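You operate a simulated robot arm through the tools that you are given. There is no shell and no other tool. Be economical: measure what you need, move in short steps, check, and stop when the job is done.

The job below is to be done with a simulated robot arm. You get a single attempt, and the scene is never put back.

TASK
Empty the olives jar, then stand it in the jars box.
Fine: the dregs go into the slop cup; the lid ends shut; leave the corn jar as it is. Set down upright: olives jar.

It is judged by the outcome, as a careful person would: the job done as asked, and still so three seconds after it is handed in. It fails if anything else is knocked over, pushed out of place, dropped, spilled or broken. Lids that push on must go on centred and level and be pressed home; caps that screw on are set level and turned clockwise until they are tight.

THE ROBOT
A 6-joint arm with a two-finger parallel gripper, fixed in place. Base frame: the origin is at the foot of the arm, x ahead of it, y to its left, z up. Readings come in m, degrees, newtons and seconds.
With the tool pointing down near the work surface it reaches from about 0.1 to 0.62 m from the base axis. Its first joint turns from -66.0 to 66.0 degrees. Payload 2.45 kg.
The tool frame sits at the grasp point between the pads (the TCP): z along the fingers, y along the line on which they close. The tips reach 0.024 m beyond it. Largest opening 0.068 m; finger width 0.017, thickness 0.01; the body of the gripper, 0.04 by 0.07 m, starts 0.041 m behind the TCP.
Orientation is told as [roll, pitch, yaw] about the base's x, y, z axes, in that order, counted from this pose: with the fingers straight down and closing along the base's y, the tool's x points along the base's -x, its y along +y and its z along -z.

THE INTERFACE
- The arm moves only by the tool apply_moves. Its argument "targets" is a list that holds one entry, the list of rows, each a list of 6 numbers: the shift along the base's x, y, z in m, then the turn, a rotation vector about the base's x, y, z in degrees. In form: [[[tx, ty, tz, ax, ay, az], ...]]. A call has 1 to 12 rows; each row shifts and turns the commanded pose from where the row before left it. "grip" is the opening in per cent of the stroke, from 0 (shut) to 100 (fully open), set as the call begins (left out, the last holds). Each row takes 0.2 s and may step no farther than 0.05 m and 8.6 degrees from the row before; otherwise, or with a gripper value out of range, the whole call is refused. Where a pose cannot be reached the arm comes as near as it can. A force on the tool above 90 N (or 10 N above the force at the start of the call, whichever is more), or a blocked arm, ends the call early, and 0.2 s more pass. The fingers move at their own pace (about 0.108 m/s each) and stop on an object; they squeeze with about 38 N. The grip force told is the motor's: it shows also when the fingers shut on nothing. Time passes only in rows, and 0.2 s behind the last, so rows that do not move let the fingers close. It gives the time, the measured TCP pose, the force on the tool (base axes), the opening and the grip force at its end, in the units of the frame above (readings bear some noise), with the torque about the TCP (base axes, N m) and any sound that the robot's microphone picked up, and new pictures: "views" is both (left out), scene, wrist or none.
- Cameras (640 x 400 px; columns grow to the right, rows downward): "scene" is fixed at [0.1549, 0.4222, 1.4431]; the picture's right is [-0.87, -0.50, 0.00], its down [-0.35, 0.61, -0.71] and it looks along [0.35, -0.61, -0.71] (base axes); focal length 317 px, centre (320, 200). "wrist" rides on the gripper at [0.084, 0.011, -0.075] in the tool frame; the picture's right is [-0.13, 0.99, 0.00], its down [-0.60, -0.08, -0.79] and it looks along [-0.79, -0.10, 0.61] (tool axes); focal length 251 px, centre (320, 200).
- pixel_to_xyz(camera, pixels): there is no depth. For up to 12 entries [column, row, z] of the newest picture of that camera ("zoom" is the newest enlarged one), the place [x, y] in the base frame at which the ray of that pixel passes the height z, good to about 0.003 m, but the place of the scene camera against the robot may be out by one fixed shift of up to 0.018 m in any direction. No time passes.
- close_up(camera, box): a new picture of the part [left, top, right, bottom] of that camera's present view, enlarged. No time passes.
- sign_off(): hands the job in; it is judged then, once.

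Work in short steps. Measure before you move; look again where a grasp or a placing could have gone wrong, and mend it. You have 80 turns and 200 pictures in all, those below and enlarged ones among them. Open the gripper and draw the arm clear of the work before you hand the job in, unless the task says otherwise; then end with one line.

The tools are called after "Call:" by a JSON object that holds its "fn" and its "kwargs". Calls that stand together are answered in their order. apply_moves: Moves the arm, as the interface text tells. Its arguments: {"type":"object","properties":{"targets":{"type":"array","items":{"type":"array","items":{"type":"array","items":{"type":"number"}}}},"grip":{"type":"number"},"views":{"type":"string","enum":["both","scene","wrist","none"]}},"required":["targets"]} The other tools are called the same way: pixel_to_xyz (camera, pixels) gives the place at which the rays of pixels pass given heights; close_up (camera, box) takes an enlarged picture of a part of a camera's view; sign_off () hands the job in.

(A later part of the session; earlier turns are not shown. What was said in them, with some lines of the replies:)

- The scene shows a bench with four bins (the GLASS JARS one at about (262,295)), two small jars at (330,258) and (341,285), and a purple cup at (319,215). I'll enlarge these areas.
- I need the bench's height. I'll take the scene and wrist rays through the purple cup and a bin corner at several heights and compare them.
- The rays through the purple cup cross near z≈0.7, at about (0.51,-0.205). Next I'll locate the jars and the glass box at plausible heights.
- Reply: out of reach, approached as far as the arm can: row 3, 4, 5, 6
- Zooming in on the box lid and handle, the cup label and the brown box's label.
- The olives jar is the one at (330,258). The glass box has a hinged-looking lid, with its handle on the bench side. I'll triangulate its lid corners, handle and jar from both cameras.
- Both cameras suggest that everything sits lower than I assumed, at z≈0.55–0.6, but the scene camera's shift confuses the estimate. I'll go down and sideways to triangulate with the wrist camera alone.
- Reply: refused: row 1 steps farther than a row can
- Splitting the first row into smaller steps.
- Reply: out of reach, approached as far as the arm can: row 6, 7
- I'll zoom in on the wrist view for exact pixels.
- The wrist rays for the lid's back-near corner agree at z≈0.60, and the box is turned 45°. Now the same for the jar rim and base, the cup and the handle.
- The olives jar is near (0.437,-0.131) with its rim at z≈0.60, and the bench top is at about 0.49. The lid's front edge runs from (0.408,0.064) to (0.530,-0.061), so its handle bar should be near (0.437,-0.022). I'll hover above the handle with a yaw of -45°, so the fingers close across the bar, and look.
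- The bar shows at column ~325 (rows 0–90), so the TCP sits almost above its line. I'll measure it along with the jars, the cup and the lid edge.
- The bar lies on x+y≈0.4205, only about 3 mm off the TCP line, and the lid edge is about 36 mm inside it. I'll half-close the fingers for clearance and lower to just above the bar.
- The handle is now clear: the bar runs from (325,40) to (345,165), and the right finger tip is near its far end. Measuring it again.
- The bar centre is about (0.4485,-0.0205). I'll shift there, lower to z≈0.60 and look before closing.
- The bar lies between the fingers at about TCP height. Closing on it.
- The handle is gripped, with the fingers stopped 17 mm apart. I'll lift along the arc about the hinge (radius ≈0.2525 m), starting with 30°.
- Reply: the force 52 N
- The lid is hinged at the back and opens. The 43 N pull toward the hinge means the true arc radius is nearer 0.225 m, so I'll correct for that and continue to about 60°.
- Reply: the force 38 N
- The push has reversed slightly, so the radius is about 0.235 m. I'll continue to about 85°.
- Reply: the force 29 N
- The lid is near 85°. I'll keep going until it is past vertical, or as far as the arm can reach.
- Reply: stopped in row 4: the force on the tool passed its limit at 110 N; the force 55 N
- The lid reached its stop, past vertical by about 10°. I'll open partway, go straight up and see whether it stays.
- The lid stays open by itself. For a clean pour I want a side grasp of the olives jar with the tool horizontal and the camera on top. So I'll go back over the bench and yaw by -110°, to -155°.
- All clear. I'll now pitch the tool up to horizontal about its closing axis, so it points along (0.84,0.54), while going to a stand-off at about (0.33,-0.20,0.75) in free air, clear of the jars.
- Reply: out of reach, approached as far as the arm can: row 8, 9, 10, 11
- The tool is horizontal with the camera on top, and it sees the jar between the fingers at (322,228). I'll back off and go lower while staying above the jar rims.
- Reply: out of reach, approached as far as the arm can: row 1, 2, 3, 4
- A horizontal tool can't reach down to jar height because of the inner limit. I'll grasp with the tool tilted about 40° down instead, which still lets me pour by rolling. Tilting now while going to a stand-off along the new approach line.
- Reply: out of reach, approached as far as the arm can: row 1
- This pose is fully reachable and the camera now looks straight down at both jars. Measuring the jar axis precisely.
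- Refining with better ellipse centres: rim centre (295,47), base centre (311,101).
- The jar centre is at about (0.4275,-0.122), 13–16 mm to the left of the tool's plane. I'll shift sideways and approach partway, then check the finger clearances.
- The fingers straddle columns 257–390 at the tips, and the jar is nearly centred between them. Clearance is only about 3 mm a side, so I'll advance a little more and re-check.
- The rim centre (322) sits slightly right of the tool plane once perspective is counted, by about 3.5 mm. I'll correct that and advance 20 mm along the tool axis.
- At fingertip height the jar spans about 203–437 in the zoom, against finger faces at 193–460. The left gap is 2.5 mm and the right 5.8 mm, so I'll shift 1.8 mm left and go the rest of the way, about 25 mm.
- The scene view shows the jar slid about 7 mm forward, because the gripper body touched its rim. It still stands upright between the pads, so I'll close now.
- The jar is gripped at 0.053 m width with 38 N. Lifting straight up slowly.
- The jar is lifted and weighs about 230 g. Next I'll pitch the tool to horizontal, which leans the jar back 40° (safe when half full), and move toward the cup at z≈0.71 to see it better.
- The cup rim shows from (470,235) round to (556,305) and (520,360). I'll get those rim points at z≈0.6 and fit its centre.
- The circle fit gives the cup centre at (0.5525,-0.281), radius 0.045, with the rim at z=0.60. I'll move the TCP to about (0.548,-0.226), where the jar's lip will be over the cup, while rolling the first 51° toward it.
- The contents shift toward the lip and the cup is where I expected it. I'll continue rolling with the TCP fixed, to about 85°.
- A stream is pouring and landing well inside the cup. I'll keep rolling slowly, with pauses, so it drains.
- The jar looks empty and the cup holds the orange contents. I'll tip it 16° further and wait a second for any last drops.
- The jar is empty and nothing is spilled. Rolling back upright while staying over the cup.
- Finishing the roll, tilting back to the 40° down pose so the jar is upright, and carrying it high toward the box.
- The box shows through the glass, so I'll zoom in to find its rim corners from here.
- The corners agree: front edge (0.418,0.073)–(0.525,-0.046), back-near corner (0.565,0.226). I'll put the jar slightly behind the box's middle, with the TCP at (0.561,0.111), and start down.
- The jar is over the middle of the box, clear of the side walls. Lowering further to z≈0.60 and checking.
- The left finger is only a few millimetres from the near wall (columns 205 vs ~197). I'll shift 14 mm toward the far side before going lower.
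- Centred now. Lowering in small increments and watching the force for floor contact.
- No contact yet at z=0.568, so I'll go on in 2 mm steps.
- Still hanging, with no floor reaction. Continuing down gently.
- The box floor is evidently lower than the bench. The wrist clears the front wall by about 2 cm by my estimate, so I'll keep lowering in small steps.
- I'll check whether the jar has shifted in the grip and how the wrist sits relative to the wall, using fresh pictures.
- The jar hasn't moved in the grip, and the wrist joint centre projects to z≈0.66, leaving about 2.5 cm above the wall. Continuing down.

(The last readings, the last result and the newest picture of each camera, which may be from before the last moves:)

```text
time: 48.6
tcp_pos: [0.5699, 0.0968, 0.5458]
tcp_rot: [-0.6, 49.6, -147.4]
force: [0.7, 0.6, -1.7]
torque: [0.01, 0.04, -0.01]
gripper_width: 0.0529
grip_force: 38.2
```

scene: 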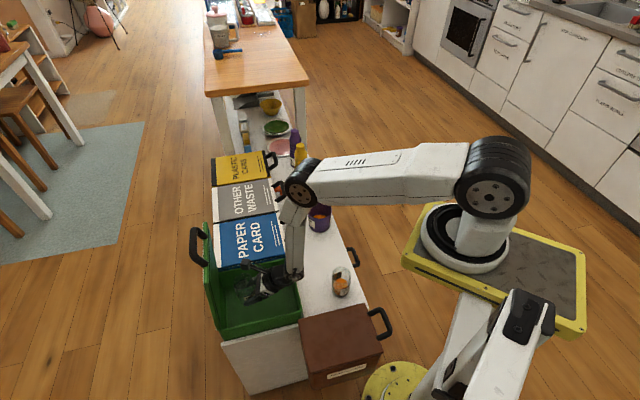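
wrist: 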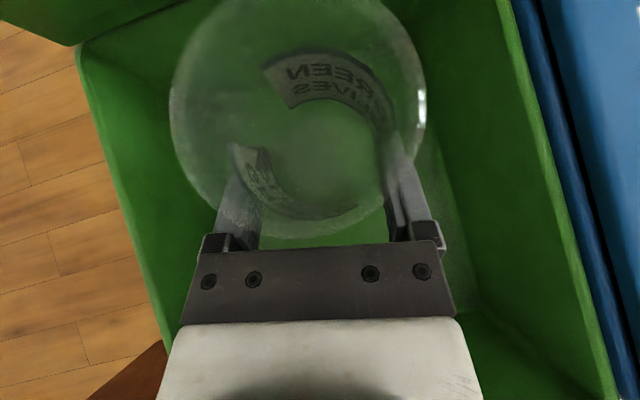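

Call:
{"fn": "apply_moves", "kwargs": {"targets": [[[0, 0, -0.002, 0, 0, 0], [0, 0, 0, 0, 0, 0]]], "views": "none"}}

Call:
{"fn": "apply_moves", "kwargs": {"targets": [[[0, 0, -0.002, 0, 0, 0], [0, 0, 0, 0, 0, 0]]], "views": "none"}}

Call:
{"fn": "close_up", "kwargs": {"camera": "scene", "box": [230, 250, 310, 330]}}

```text
time: 49.2
tcp_pos: [0.5684, 0.0981, 0.5452]
tcp_rot: [-0.6, 49.7, -147.4]
force: [0.9, 0.1, -1.7]
torque: [-0.05, 0.02, 0.0]
gripper_width: 0.0531
grip_force: 38.0
```

```text
time: 49.8
tcp_pos: [0.5702, 0.0967, 0.5417]
tcp_rot: [-0.7, 49.6, -147.3]
force: [-0.5, 1.1, -1.8]
torque: [-0.03, 0.01, 0.0]
gripper_width: 0.0533
grip_force: 38.1
```

```text
5.00 times, centred on (270, 290) of scene
```

zoom: 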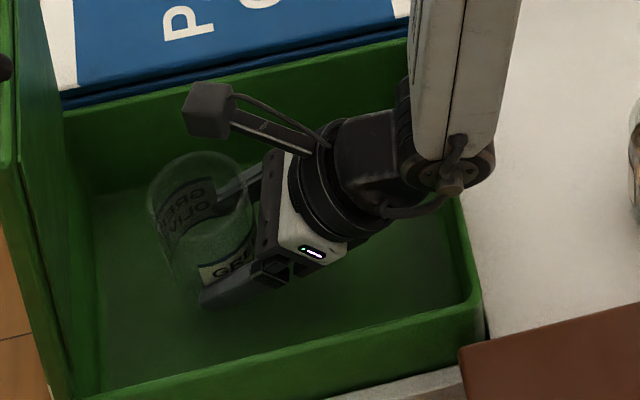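

No floor contact yet, so the floor is clearly deeper. To keep the wrist clear of the front wall I'll move 18 mm further back in the box, where there's about 38 mm spare behind the jar, and continue down.

Call:
{"fn": "apply_moves", "kwargs": {"targets": [[[0.0064, 0.0064, 0, 0, 0, 0], [0.0064, 0.0064, 0, 0, 0, 0], [0, 0, -0.002, 0, 0, 0], [0, 0, 0, 0, 0, 0]]]}}

Call:
{"fn": "close_up", "kwargs": {"camera": "wrist", "box": [100, 0, 500, 300]}}

```text
time: 50.8
tcp_pos: [0.5849, 0.1098, 0.5414]
tcp_rot: [-0.6, 49.5, -147.3]
force: [-0.3, -0.1, -1.1]
torque: [0.01, 0.05, -0.03]
gripper_width: 0.0531
grip_force: 38.2
```

scene: 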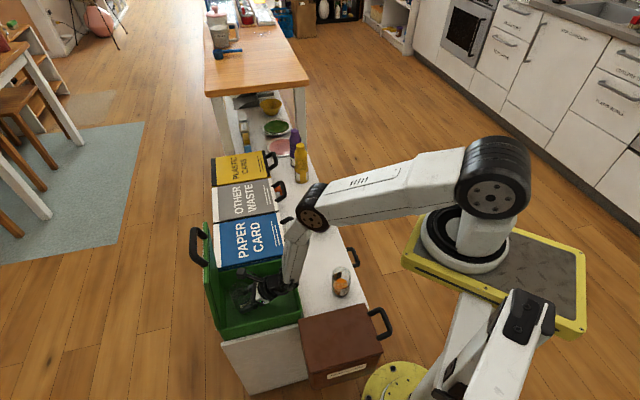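
wrist: 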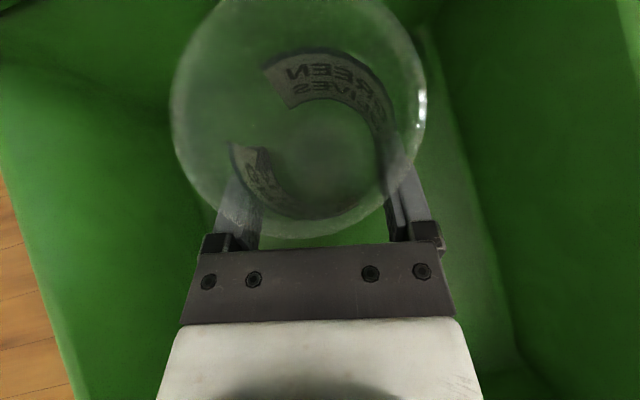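

```text
1.33 times, centred on (300, 150) of wrist
```

zoom: 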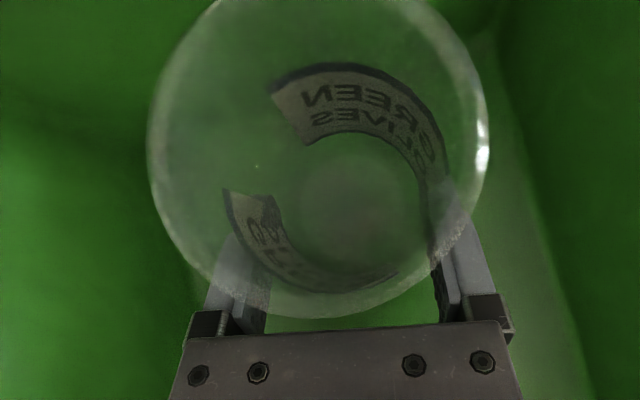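

I can find the floor depth from the floor/far-wall edge, e.g. pixels (470,200) and (500,300), since that wall stands on x−y≈0.56.

Call:
{"fn": "pixel_to_xyz", "kwargs": {"camera": "wrist", "pixels": [[472, 200, 0.5], [472, 200, 0.48], [472, 200, 0.46], [472, 200, 0.44], [500, 290, 0.5], [500, 290, 0.48], [500, 290, 0.46], [500, 290, 0.44]]}}

```text
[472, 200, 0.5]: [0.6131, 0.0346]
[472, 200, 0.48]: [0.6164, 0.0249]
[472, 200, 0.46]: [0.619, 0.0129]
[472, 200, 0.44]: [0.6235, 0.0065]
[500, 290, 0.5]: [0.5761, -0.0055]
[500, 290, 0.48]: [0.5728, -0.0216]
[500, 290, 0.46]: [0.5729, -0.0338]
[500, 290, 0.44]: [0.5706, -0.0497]
```

That puts the floor at roughly z≈0.50, so contact should come soon. More 2 mm steps.

Call:
{"fn": "apply_moves", "kwargs": {"targets": [[[0, 0, -0.002, 0, 0, 0], [0, 0, 0, 0, 0, 0]]], "views": "none"}}

Call:
{"fn": "apply_moves", "kwargs": {"targets": [[[0, 0, -0.002, 0, 0, 0], [0, 0, 0, 0, 0, 0]]], "views": "none"}}

Call:
{"fn": "apply_moves", "kwargs": {"targets": [[[0, 0, -0.002, 0, 0, 0], [0, 0, 0, 0, 0, 0]]], "views": "none"}}

```text
time: 51.4
tcp_pos: [0.5832, 0.1102, 0.5375]
tcp_rot: [-0.6, 49.6, -147.3]
force: [-0.6, 0.3, -1.5]
torque: [0.01, -0.02, 0.0]
gripper_width: 0.053
grip_force: 38.2
```

```text
time: 52.0
tcp_pos: [0.583, 0.1092, 0.5364]
tcp_rot: [-0.6, 49.5, -147.3]
force: [-0.5, 0.0, -1.6]
torque: [-0.01, 0.02, -0.01]
gripper_width: 0.0531
grip_force: 38.0
```

```text
time: 52.6
tcp_pos: [0.5832, 0.1098, 0.5338]
tcp_rot: [-0.6, 49.7, -147.3]
force: [-0.4, 0.5, -1.3]
torque: [0.0, 0.04, 0.02]
gripper_width: 0.0532
grip_force: 38.3
```

Call:
{"fn": "apply_moves", "kwargs": {"targets": [[[0, 0, -0.002, 0, 0, 0], [0, 0, 0, 0, 0, 0]]], "views": "none"}}

Call:
{"fn": "apply_moves", "kwargs": {"targets": [[[0, 0, -0.002, 0, 0, 0], [0, 0, 0, 0, 0, 0]]], "views": "none"}}

Call:
{"fn": "close_up", "kwargs": {"camera": "scene", "box": [220, 240, 310, 330]}}

```text
time: 53.2
tcp_pos: [0.5822, 0.1104, 0.5317]
tcp_rot: [-0.6, 49.6, -147.3]
force: [-0.6, -0.1, -1.8]
torque: [0.0, 0.05, 0.0]
gripper_width: 0.053
grip_force: 37.7
```

```text
time: 53.8
tcp_pos: [0.5821, 0.1109, 0.5299]
tcp_rot: [-0.5, 49.5, -147.4]
force: [-0.1, 0.3, -1.7]
torque: [0.02, -0.01, -0.02]
gripper_width: 0.0531
grip_force: 38.0
```

```text
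4.44 times, centred on (265, 285) of scene
```

zoom: 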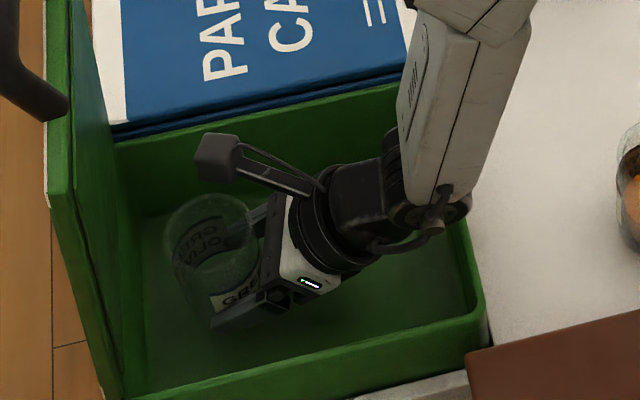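

Call:
{"fn": "apply_moves", "kwargs": {"targets": [[[0, 0, -0.002, 0, 0, 0], [0, 0, 0, 0, 0, 0]]], "views": "none"}}

Call:
{"fn": "apply_moves", "kwargs": {"targets": [[[0, 0, -0.002, 0, 0, 0], [0, 0, 0, 0, 0, 0]]], "views": "none"}}

Call:
{"fn": "apply_moves", "kwargs": {"targets": [[[0, 0, -0.002, 0, 0, 0], [0, 0, 0, 0, 0, 0]]], "views": "wrist"}}

```text
time: 54.4
tcp_pos: [0.5821, 0.11, 0.5289]
tcp_rot: [-0.6, 49.6, -147.3]
force: [0.1, -0.2, -1.7]
torque: [-0.06, -0.01, -0.02]
gripper_width: 0.0529
grip_force: 37.3
```

```text
time: 55.0
tcp_pos: [0.5825, 0.1099, 0.527]
tcp_rot: [-0.6, 49.7, -147.3]
force: [-0.2, 0.6, -2.1]
torque: [0.0, 0.02, 0.0]
gripper_width: 0.053
grip_force: 38.1
```

```text
time: 55.6
tcp_pos: [0.5815, 0.1092, 0.5246]
tcp_rot: [-0.5, 49.6, -147.3]
force: [0.2, -0.1, -1.5]
torque: [-0.01, 0.05, -0.01]
gripper_width: 0.0528
grip_force: 38.5
```

wrist: 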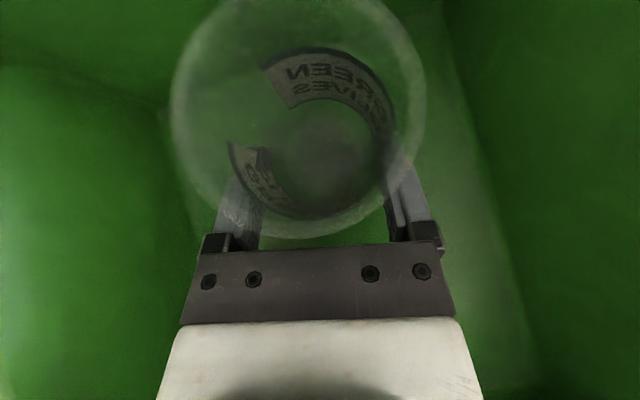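

The jar's shadow is darkening beneath it. I'll re-measure the floor edge and take two more steps.

Call:
{"fn": "pixel_to_xyz", "kwargs": {"camera": "wrist", "pixels": [[480, 190, 0.5], [480, 190, 0.48], [480, 190, 0.46], [515, 300, 0.48], [515, 300, 0.46], [170, 150, 0.48], [170, 150, 0.46]]}}

Call:
{"fn": "apply_moves", "kwargs": {"targets": [[[0, 0, -0.002, 0, 0, 0], [0, 0, 0, 0, 0, 0]]], "views": "none"}}

Call:
{"fn": "apply_moves", "kwargs": {"targets": [[[0, 0, -0.002, 0, 0, 0], [0, 0, 0, 0, 0, 0]]], "views": "none"}}

```text
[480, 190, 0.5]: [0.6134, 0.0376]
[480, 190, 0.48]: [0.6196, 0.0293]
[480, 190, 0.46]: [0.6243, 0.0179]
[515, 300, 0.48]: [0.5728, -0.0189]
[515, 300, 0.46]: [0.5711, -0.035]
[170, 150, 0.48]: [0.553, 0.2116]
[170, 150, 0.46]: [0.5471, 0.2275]
```

```text
time: 56.2
tcp_pos: [0.5828, 0.1102, 0.5212]
tcp_rot: [-0.7, 49.6, -147.2]
force: [-0.1, -0.2, -1.7]
torque: [-0.01, 0.04, 0.01]
gripper_width: 0.053
grip_force: 38.4
```

```text
time: 56.8
tcp_pos: [0.5828, 0.1091, 0.5206]
tcp_rot: [-0.6, 49.7, -147.3]
force: [-0.1, -0.6, 2.9]
torque: [-0.09, 0.0, -0.02]
gripper_width: 0.053
grip_force: 37.9
```

Floor contact: the force flipped to +2.9 N at z=0.5206. The jar stands with its rim at about 0.58, below the box rim. Opening the gripper and checking.

Call:
{"fn": "apply_moves", "kwargs": {"targets": [[[0, 0, 0, 0, 0, 0], [0, 0, 0, 0, 0, 0]]], "grip": 100}}

Call:
{"fn": "close_up", "kwargs": {"camera": "scene", "box": [220, 240, 310, 330]}}

```text
time: 57.4
tcp_pos: [0.5822, 0.1092, 0.5205]
tcp_rot: [-0.6, 49.6, -147.2]
force: [-0.8, -0.4, -0.5]
torque: [0.02, -0.02, -0.02]
gripper_width: 0.0681
grip_force: 0.0
```

scene: 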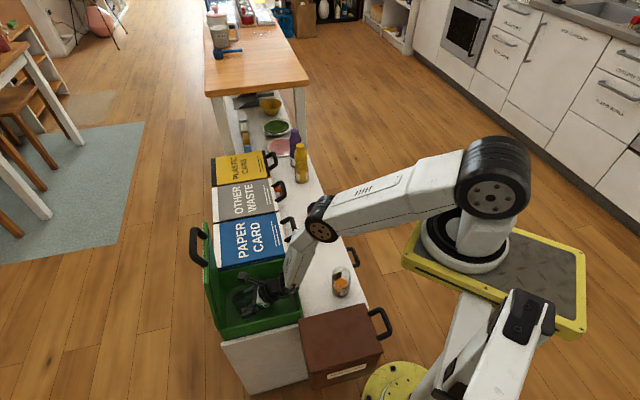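
wrist: 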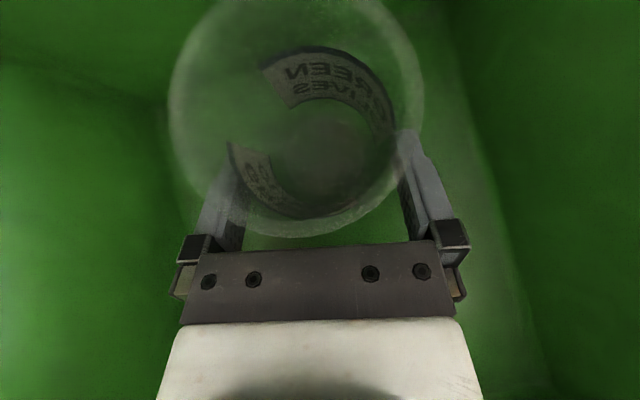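

```text
4.44 times, centred on (265, 285) of scene
```

zoom: 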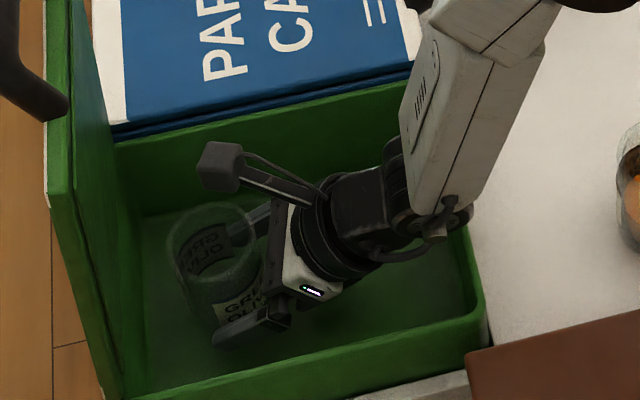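

Released, and the jar stands upright. Backing out along the tool axis (up and back).

Call:
{"fn": "apply_moves", "kwargs": {"targets": [[[-0.0064, -0.0041, 0.0085, 0, 0, 0], [-0.0095, -0.0062, 0.012, 0, 0, 0], [-0.0127, -0.0083, 0.016, 0, 0, 0], [-0.016, -0.0104, 0.02, 0, 0, 0], [-0.016, -0.0104, 0.025, 0, 0, 0], [-0.01, -0.01, 0.035, 0, 0, 0], [0, 0, 0.04, 0, 0, 0]]]}}

Call:
{"fn": "close_up", "kwargs": {"camera": "scene", "box": [200, 220, 320, 340]}}

```text
time: 59.0
tcp_pos: [0.5102, 0.0601, 0.6766]
tcp_rot: [-0.6, 49.6, -147.3]
force: [0.0, -0.3, -0.4]
torque: [0.03, 0.0, -0.01]
gripper_width: 0.0681
grip_force: 0.1
```

scene: 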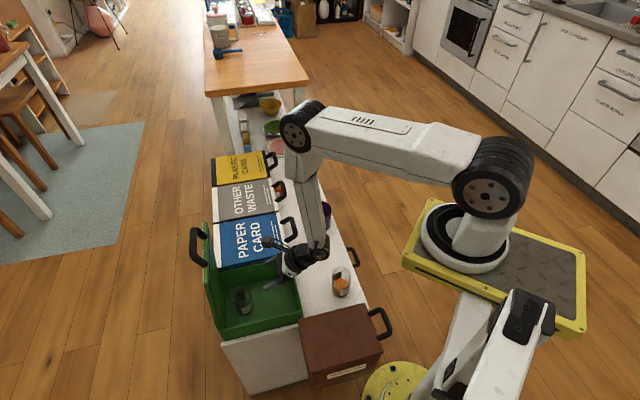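
wrist: 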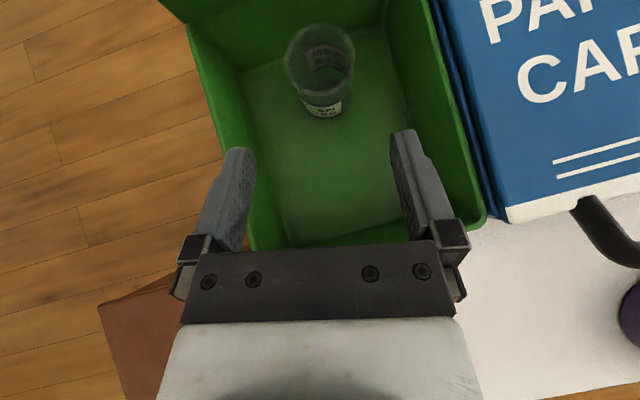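

```text
3.33 times, centred on (260, 280) of scene
```

zoom: 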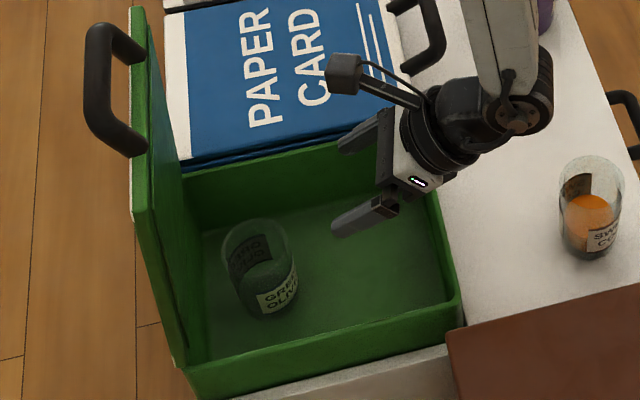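

The jar stands upright in the box, and the cup and the corn jar are undisturbed. To close the lid I'll go up and pitch the tool back to pointing down.

Call:
{"fn": "apply_moves", "kwargs": {"targets": [[[-0.008, -0.01, 0.037, 0, 0, 0], [-0.004, -0.01, 0.037, -4.5, 6.93, 0], [0, 0, 0.038, -4.5, 6.93, 0], [0, 0, 0.038, -4.5, 6.93, 0], [0, 0, 0.038, -4.5, 6.93, 0], [0, 0, 0.038, -4.5, 6.93, 0], [0, 0, 0.02, -4.5, 6.93, 0]]], "views": "none"}}

Call:
{"fn": "apply_moves", "kwargs": {"targets": [[[0, 0, 0, 0, 0, 8.5], [0, 0, 0, 0, 0, 8.5], [0, 0, 0, 0, 0, 8.5], [0, 0, 0, 0, 0, 8.5], [0, 0, 0, 0, 0, 8.5], [0, 0, 0, 0, 0, 8.5], [0, 0, 0, 0, 0, 8.5], [0, 0, 0, 0, 0, 8.5], [0, 0, 0, 0, 0, 8.5], [0, 0, 0, 0, 0, 8.5], [0, 0, 0, 0, 0, 8.5], [0, 0, 0, 0, 0, 8.5]]]}}

```text
time: 60.8
tcp_pos: [0.5208, 0.0888, 0.9206]
tcp_rot: [-11.7, 16.8, -152.3]
force: [0.2, 1.3, 0.0]
torque: [-0.05, 0.0, -0.03]
gripper_width: 0.068
grip_force: 0.0
out of reach, approached as far as the arm can: row 6
stopped in row 7: the arm was blocked; the commanded pose is now the measured one
```

```text
time: 63.4
tcp_pos: [0.5183, 0.0886, 0.9206]
tcp_rot: [-11.6, 16.7, -50.0]
force: [-0.1, 0.2, -0.3]
torque: [0.0, 0.0, 0.01]
gripper_width: 0.0685
grip_force: 0.0
```

scene: 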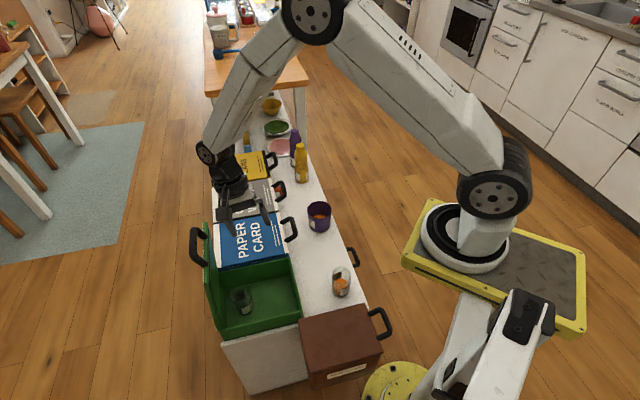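
wrist: 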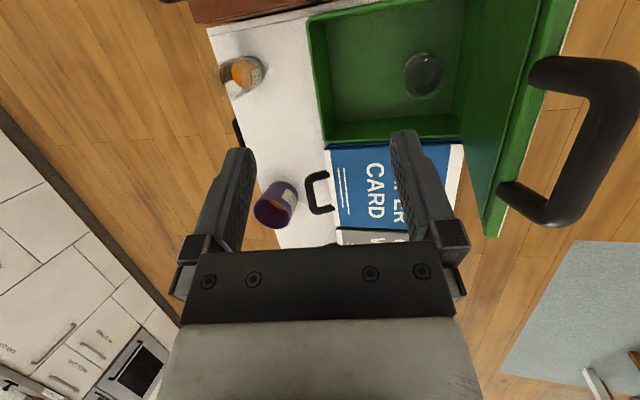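

The wrist ended tilted about 20° because of an intermediate limit; nothing was touched and no force shows. I'll level the tool to vertical in place.

Call:
{"fn": "apply_moves", "kwargs": {"targets": [[[0, 0, 0.005, -1.7, -6.55, 0], [0, 0, 0.005, -1.7, -6.55, 0], [0, 0, 0.005, -1.7, -6.55, 0], [0, 0, 0, 0, 0, 2.5]]]}}

```text
time: 64.4
tcp_pos: [0.5193, 0.0893, 0.9351]
tcp_rot: [0.0, 0.0, -46.0]
force: [0.1, 0.4, -0.9]
torque: [0.0, 0.0, 0.02]
gripper_width: 0.0681
grip_force: 0.0
```

scene: 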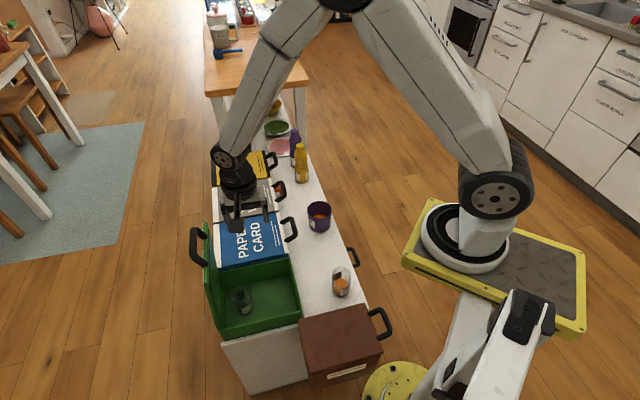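
wrist: 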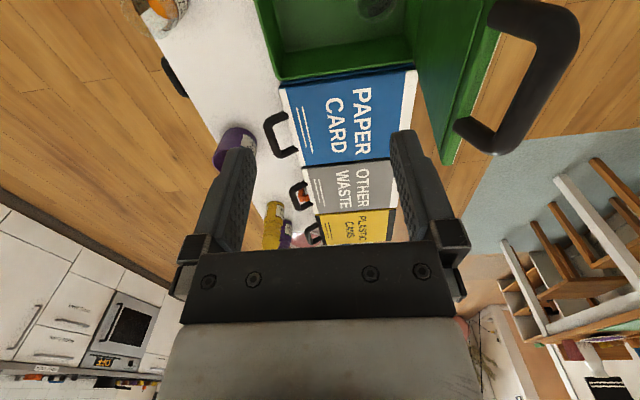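

Vertical again. Moving above the handle bar's last position and measuring it.

Call:
{"fn": "apply_moves", "kwargs": {"targets": [[[0.025, 0.016, 0, 0, 0, 0], [0.03, 0.02, 0, 0, 0, 0], [0.03, 0.02, 0, 0, 0, 0], [0.027, 0.016, 0, 0, 0, 0]]], "grip": 60}}

Call:
{"fn": "close_up", "kwargs": {"camera": "scene", "box": [160, 180, 280, 290]}}

```text
time: 65.4
tcp_pos: [0.6314, 0.1638, 0.9349]
tcp_rot: [0.0, 0.0, -46.1]
force: [0.3, -0.8, -0.7]
torque: [0.0, 0.01, -0.01]
gripper_width: 0.0407
grip_force: 0.0
```

scene: 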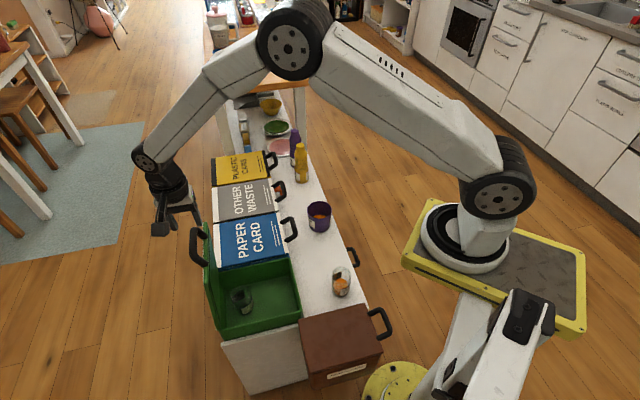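
wrist: 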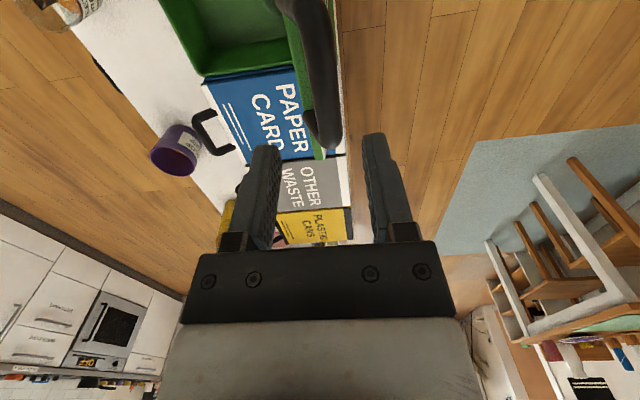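

```text
3.64 times, centred on (220, 235) of scene
```

zoom: 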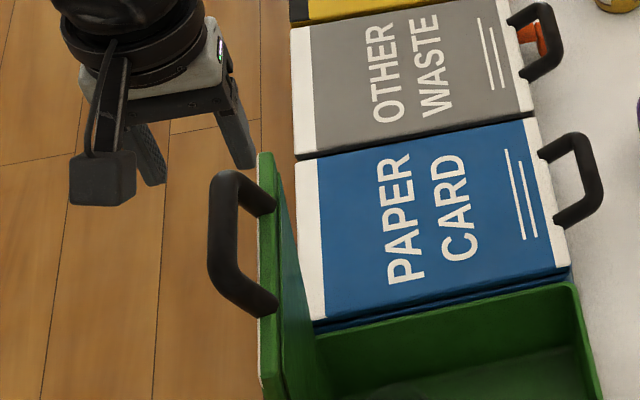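

The bar appears at columns 300–340, as it did when I let go at (0.639,0.169,0.847). I'll align there and go down partway.

Call:
{"fn": "apply_moves", "kwargs": {"targets": [[[0.008, 0.0055, 0, 0, 0, 1], [0, 0, -0.03, 0, 0, 0], [0, 0, -0.02, 0, 0, 0]]], "views": "wrist"}}

Call:
{"fn": "close_up", "kwargs": {"camera": "wrist", "box": [220, 0, 420, 260]}}

```text
time: 66.2
tcp_pos: [0.6394, 0.1662, 0.8839]
tcp_rot: [0.0, 0.1, -44.9]
force: [0.7, 0.5, -0.2]
torque: [-0.02, 0.0, 0.02]
gripper_width: 0.0406
grip_force: 0.1
```

wrist: 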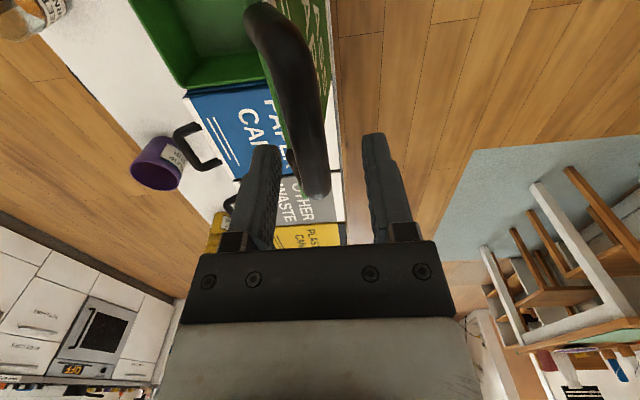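

```text
1.54 times, centred on (320, 130) of wrist
```

zoom: 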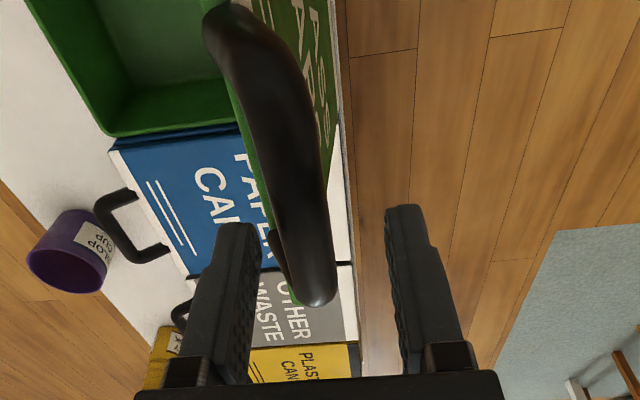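

The bar is about 6–8 mm left of the mid-line between the fingers. I'll shift accordingly, lower to bar height and look again.

Call:
{"fn": "apply_moves", "kwargs": {"targets": [[[-0.005, -0.004, 0, 0, 0, 0], [0, 0, -0.018, 0, 0, 0]]], "views": "none"}}

Call:
{"fn": "close_up", "kwargs": {"camera": "wrist", "box": [220, 0, 420, 260]}}

```text
time: 66.8
tcp_pos: [0.6355, 0.1636, 0.8673]
tcp_rot: [0.0, 0.1, -45.0]
force: [0.5, 0.5, 0.2]
torque: [-0.02, 0.01, 0.0]
gripper_width: 0.0409
grip_force: 0.0
```

```text
1.54 times, centred on (320, 130) of wrist
```

zoom: 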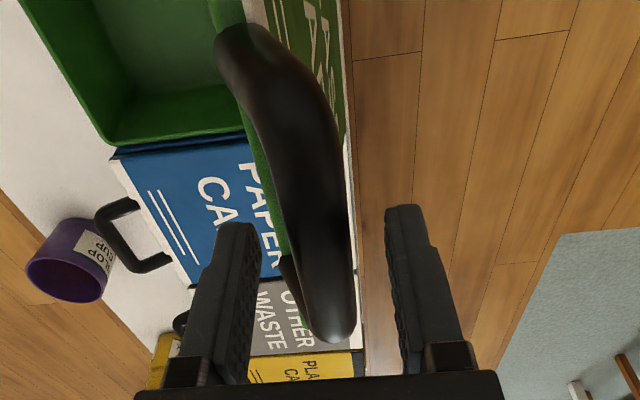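

The bar is now centred between the fingers. Lowering the last 17 mm and gripping.

Call:
{"fn": "apply_moves", "kwargs": {"targets": [[[0, 0, -0.009, 0, 0, 0], [0, 0, -0.008, 0, 0, 0]]], "views": "none"}}

Call:
{"fn": "apply_moves", "kwargs": {"targets": [[[0, 0, 0, 0, 0, 0], [0, 0, 0, 0, 0, 0], [0, 0, 0, 0, 0, 0]]], "grip": 0, "views": "wrist"}}

```text
time: 67.4
tcp_pos: [0.6352, 0.1619, 0.8505]
tcp_rot: [0.1, 0.1, -45.0]
force: [0.0, 0.5, 0.1]
torque: [-0.01, 0.02, 0.01]
gripper_width: 0.0407
grip_force: 0.0
```

```text
time: 68.2
tcp_pos: [0.6356, 0.1622, 0.8504]
tcp_rot: [-0.1, 0.1, -45.0]
force: [1.0, -0.7, 0.2]
torque: [-0.05, -0.07, 0.0]
gripper_width: 0.0176
grip_force: 35.5
```

wrist: 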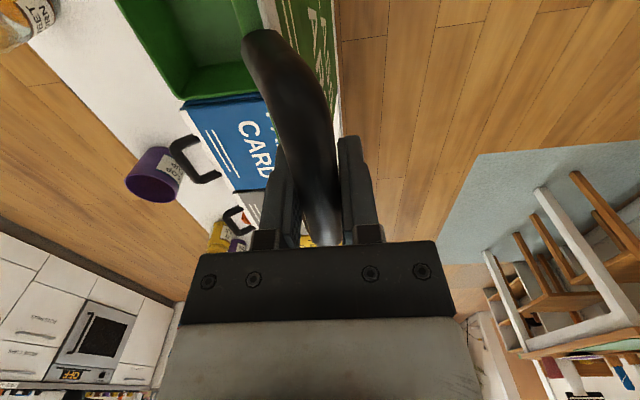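

The bar is gripped. Fitting the recorded bar positions gives a hinge arc of radius 0.270 m, with its centre 0.269 m behind and 24 mm below the closed bar. Closing along that arc, first half.

Call:
{"fn": "apply_moves", "kwargs": {"targets": [[[-0.0193, -0.0193, -0.0019, 0, 0, 0], [-0.0197, -0.0197, -0.0049, 0, 0, 0], [-0.0192, -0.0192, -0.0078, 0, 0, 0], [-0.0186, -0.0186, -0.0106, 0, 0, 0], [-0.0177, -0.0177, -0.0133, 0, 0, 0]]]}}

```text
time: 69.4
tcp_pos: [0.539, 0.0667, 0.8123]
tcp_rot: [0.2, -0.1, -45.0]
force: [14.0, -4.2, -7.7]
torque: [0.28, 0.09, -0.06]
gripper_width: 0.0176
grip_force: 36.5
```

scene: 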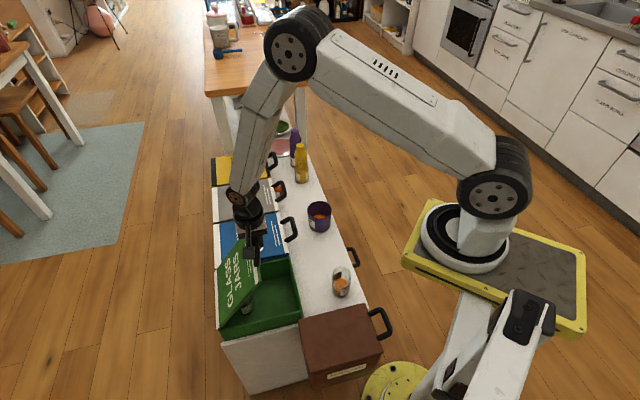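
wrist: 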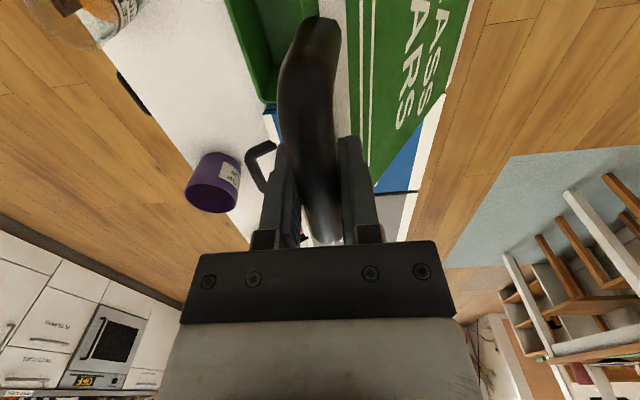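

Forces are small (≤14 N), so the arc is right. Continuing.

Call:
{"fn": "apply_moves", "kwargs": {"targets": [[[-0.0165, -0.0165, -0.0159, 0, 0, 0], [-0.0153, -0.0153, -0.0181, 0, 0, 0], [-0.0139, -0.0139, -0.0204, 0, 0, 0], [-0.0123, -0.0123, -0.0223, 0, 0, 0], [-0.0106, -0.0106, -0.024, 0, 0, 0]]]}}

```text
time: 70.6
tcp_pos: [0.4694, 0.0015, 0.7101]
tcp_rot: [-0.1, 0.1, -45.1]
force: [9.7, -9.9, -0.3]
torque: [0.41, 0.14, 0.0]
gripper_width: 0.0177
grip_force: 36.0
```

scene: 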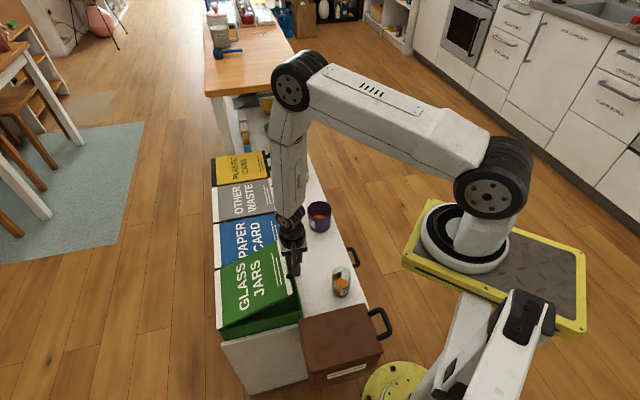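
wrist: 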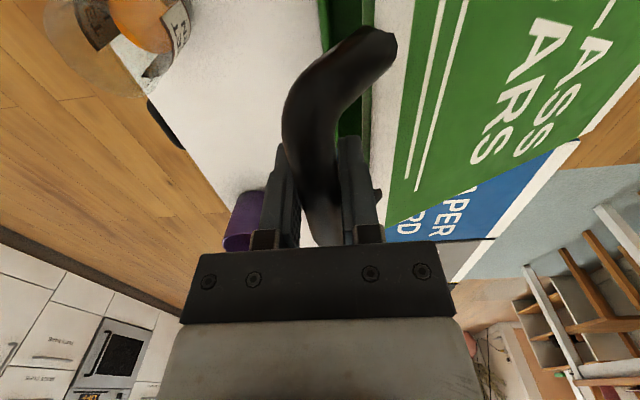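

Following well. Now the last part of the arc, down to closed, in smaller final steps.

Call:
{"fn": "apply_moves", "kwargs": {"targets": [[[-0.0088, -0.0088, -0.0255, 0, 0, 0], [-0.0069, -0.0069, -0.0265, 0, 0, 0], [-0.0048, -0.0048, -0.0275, 0, 0, 0], [-0.002, -0.002, -0.014, 0, 0, 0], [-0.0008, -0.0008, -0.008, 0, 0, 0]]]}}

Call:
{"fn": "close_up", "kwargs": {"camera": "scene", "box": [200, 230, 330, 350]}}

```text
time: 71.8
tcp_pos: [0.447, -0.0221, 0.609]
tcp_rot: [0.0, 0.1, -44.7]
force: [5.5, 50.6, -4.6]
torque: [-0.26, -0.01, 0.05]
gripper_width: 0.0178
grip_force: 36.1
```

scene: 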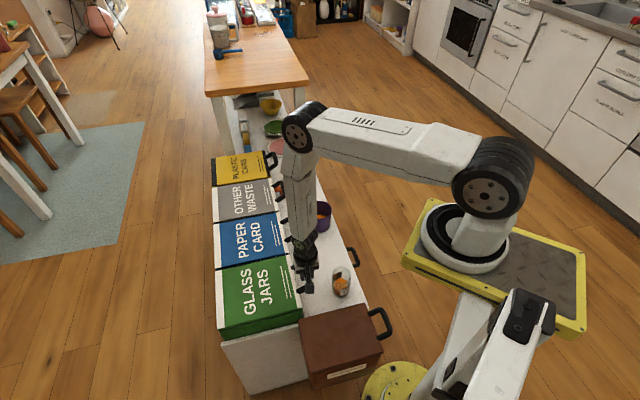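
wrist: 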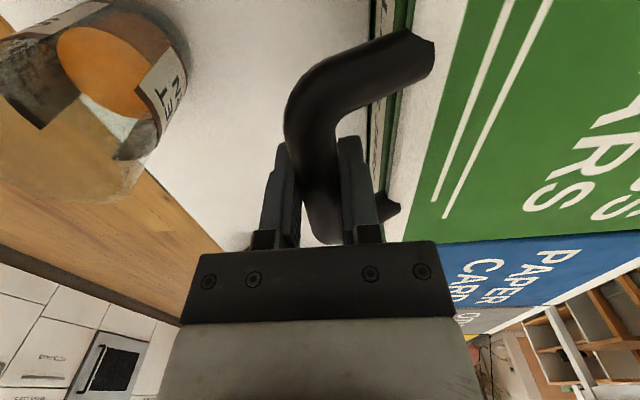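

```text
3.33 times, centred on (265, 290) of scene
```

zoom: 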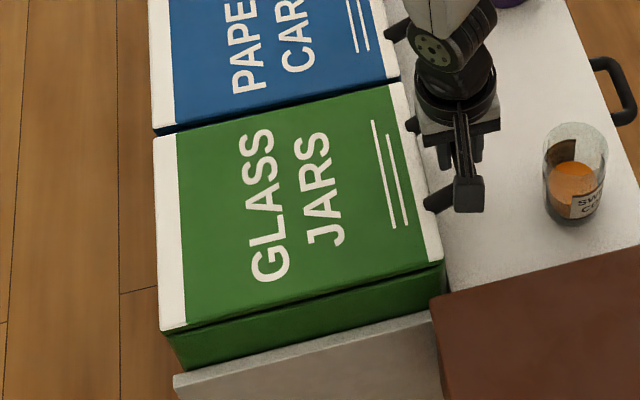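

The lid looks nearly shut, with a sideways pull of 50 N. I'll ease that and press down gently for seating.

Call:
{"fn": "apply_moves", "kwargs": {"targets": [[[0.001, 0.004, -0.002, 0, 0, 0], [0, 0, -0.002, 0, 0, 0], [0, 0, 0, 0, 0, 0]]], "views": "none"}}

```text
time: 72.6
tcp_pos: [0.4469, -0.0214, 0.6053]
tcp_rot: [-0.1, 0.4, -45.4]
force: [-9.3, -47.5, 2.4]
torque: [0.16, -0.01, 0.28]
gripper_width: 0.0175
grip_force: 36.1
```

Call:
{"fn": "apply_moves", "kwargs": {"targets": [[[0, -0.0018, -0.002, 0, 0, 0], [0, 0, -0.001, 0, 0, 0], [0, 0, 0, 0, 0, 0]]], "views": "none"}}

Call:
{"fn": "close_up", "kwargs": {"camera": "scene", "box": [200, 260, 310, 350]}}

```text
time: 73.4
tcp_pos: [0.4478, -0.0233, 0.6018]
tcp_rot: [-0.1, 0.2, -45.1]
force: [-19.1, -29.7, 30.2]
torque: [0.07, 0.09, 0.09]
gripper_width: 0.0175
grip_force: 36.5
```

```text
4.44 times, centred on (255, 305) of scene
```

zoom: 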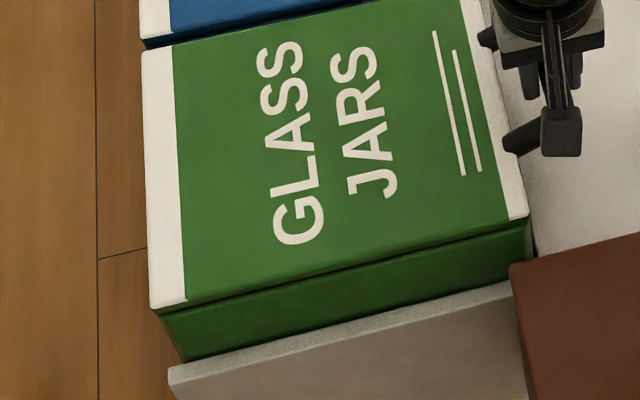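

There's a 30 N upward reaction, so the lid is seated on the rim. Releasing to half-open, to stay clear of the lid edge, and rising straight up.

Call:
{"fn": "apply_moves", "kwargs": {"targets": [[[-0.001, -0.001, 0.001, 0, 0, 0], [0, 0, 0, 0, 0, 0], [0, 0, 0, 0, 0, 0]]], "grip": 50, "views": "wrist"}}

Call:
{"fn": "apply_moves", "kwargs": {"targets": [[[0, 0, 0.02, 0, 0, 0], [0, 0, 0.03, 0, 0, 0], [0, 0, 0.04, 0, 0, 0], [0, 0, 0.04, 0, 0, 0], [0, 0, 0.04, 0, 0, 0], [0, 0, 0.03, 0, 0, 0]]]}}

Call:
{"fn": "close_up", "kwargs": {"camera": "scene", "box": [200, 180, 400, 350]}}

```text
time: 74.2
tcp_pos: [0.448, -0.0224, 0.6032]
tcp_rot: [0.1, 0.0, -44.9]
force: [0.3, 0.3, 0.4]
torque: [-0.04, -0.02, -0.05]
gripper_width: 0.034
grip_force: 0.1
```

wrist: 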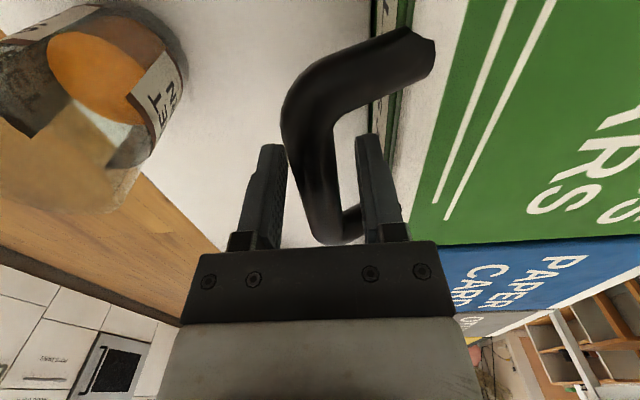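

```text
time: 75.6
tcp_pos: [0.4479, -0.0202, 0.8028]
tcp_rot: [0.1, 0.0, -45.0]
force: [0.0, -0.1, -0.1]
torque: [-0.03, -0.02, -0.04]
gripper_width: 0.0341
grip_force: 0.1
```

scene: 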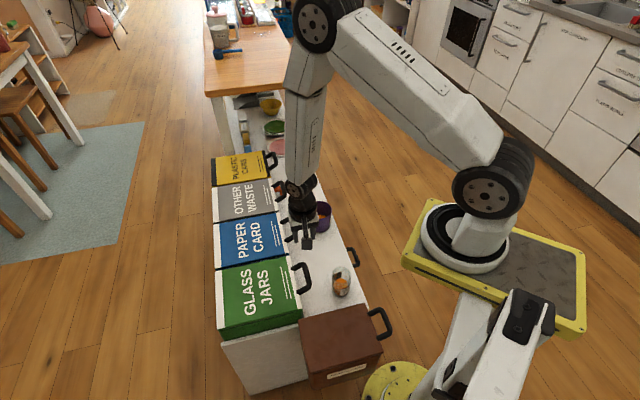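
wrist: 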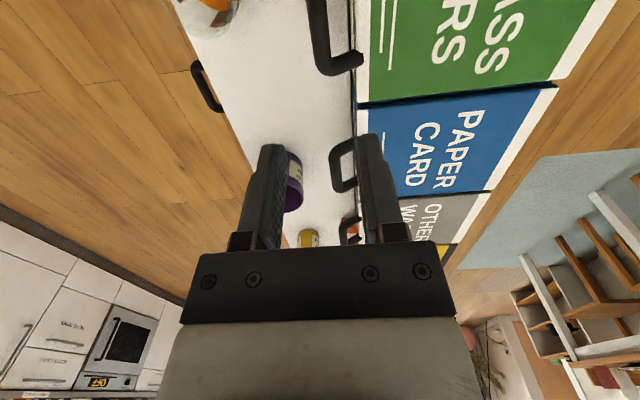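

```text
2.35 times, centred on (300, 265) of scene
```

zoom: 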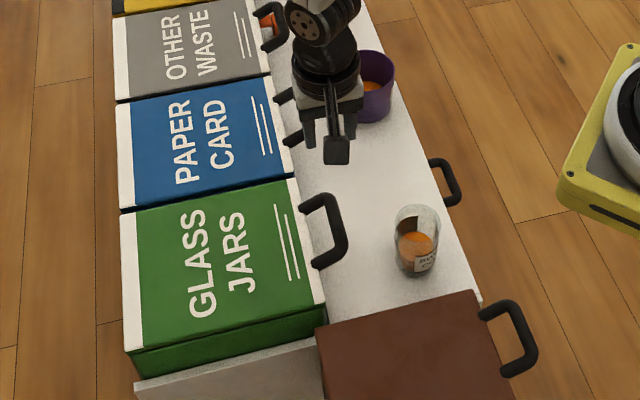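

The lid is shut, the corn jar and the cup are in place, and the bench is clean. I'll open the gripper fully and draw the arm up and back clear of the work.

Call:
{"fn": "apply_moves", "kwargs": {"targets": [[[-0.01, 0, 0.04, 0, 0, 0], [-0.01, 0, 0.04, 0, 0, 0], [-0.01, 0, 0.04, 0, 0, 0], [0, 0, 0.03, 0, 0, 0], [0, 0, 0, 0, 0, 0]]], "grip": 100, "views": "scene"}}

Call:
{"fn": "close_up", "kwargs": {"camera": "scene", "box": [200, 180, 400, 350]}}

```text
time: 76.8
tcp_pos: [0.4174, -0.0228, 0.9554]
tcp_rot: [0.0, 0.0, -44.9]
force: [-0.4, 0.0, -0.1]
torque: [0.02, 0.0, -0.01]
gripper_width: 0.0682
grip_force: 0.0
```

scene: 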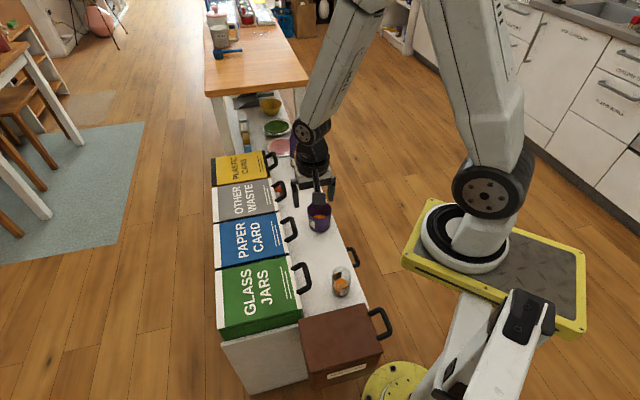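

```text
2.35 times, centred on (300, 265) of scene
```

zoom: 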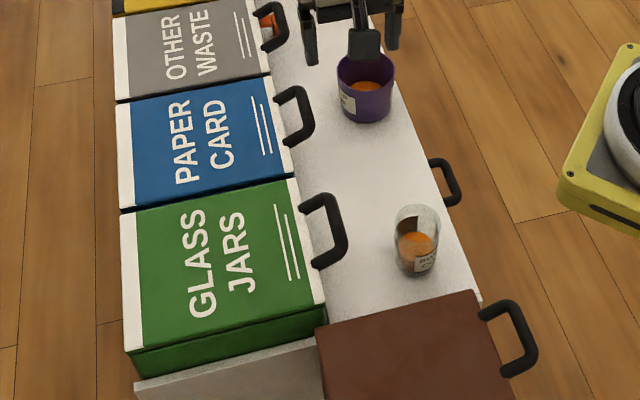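

The final pictures show the lid shut, the dregs in the slop cup, the corn jar in place and the arm clear. Handing in.

Call:
{"fn": "sign_off", "kwargs": {}}

```text
The job is handed in.
```

The olives jar is emptied into the slop cup and was left standing upright in the glass jars box; the lid is shut, the corn jar wasn't touched, and nothing was spilled.
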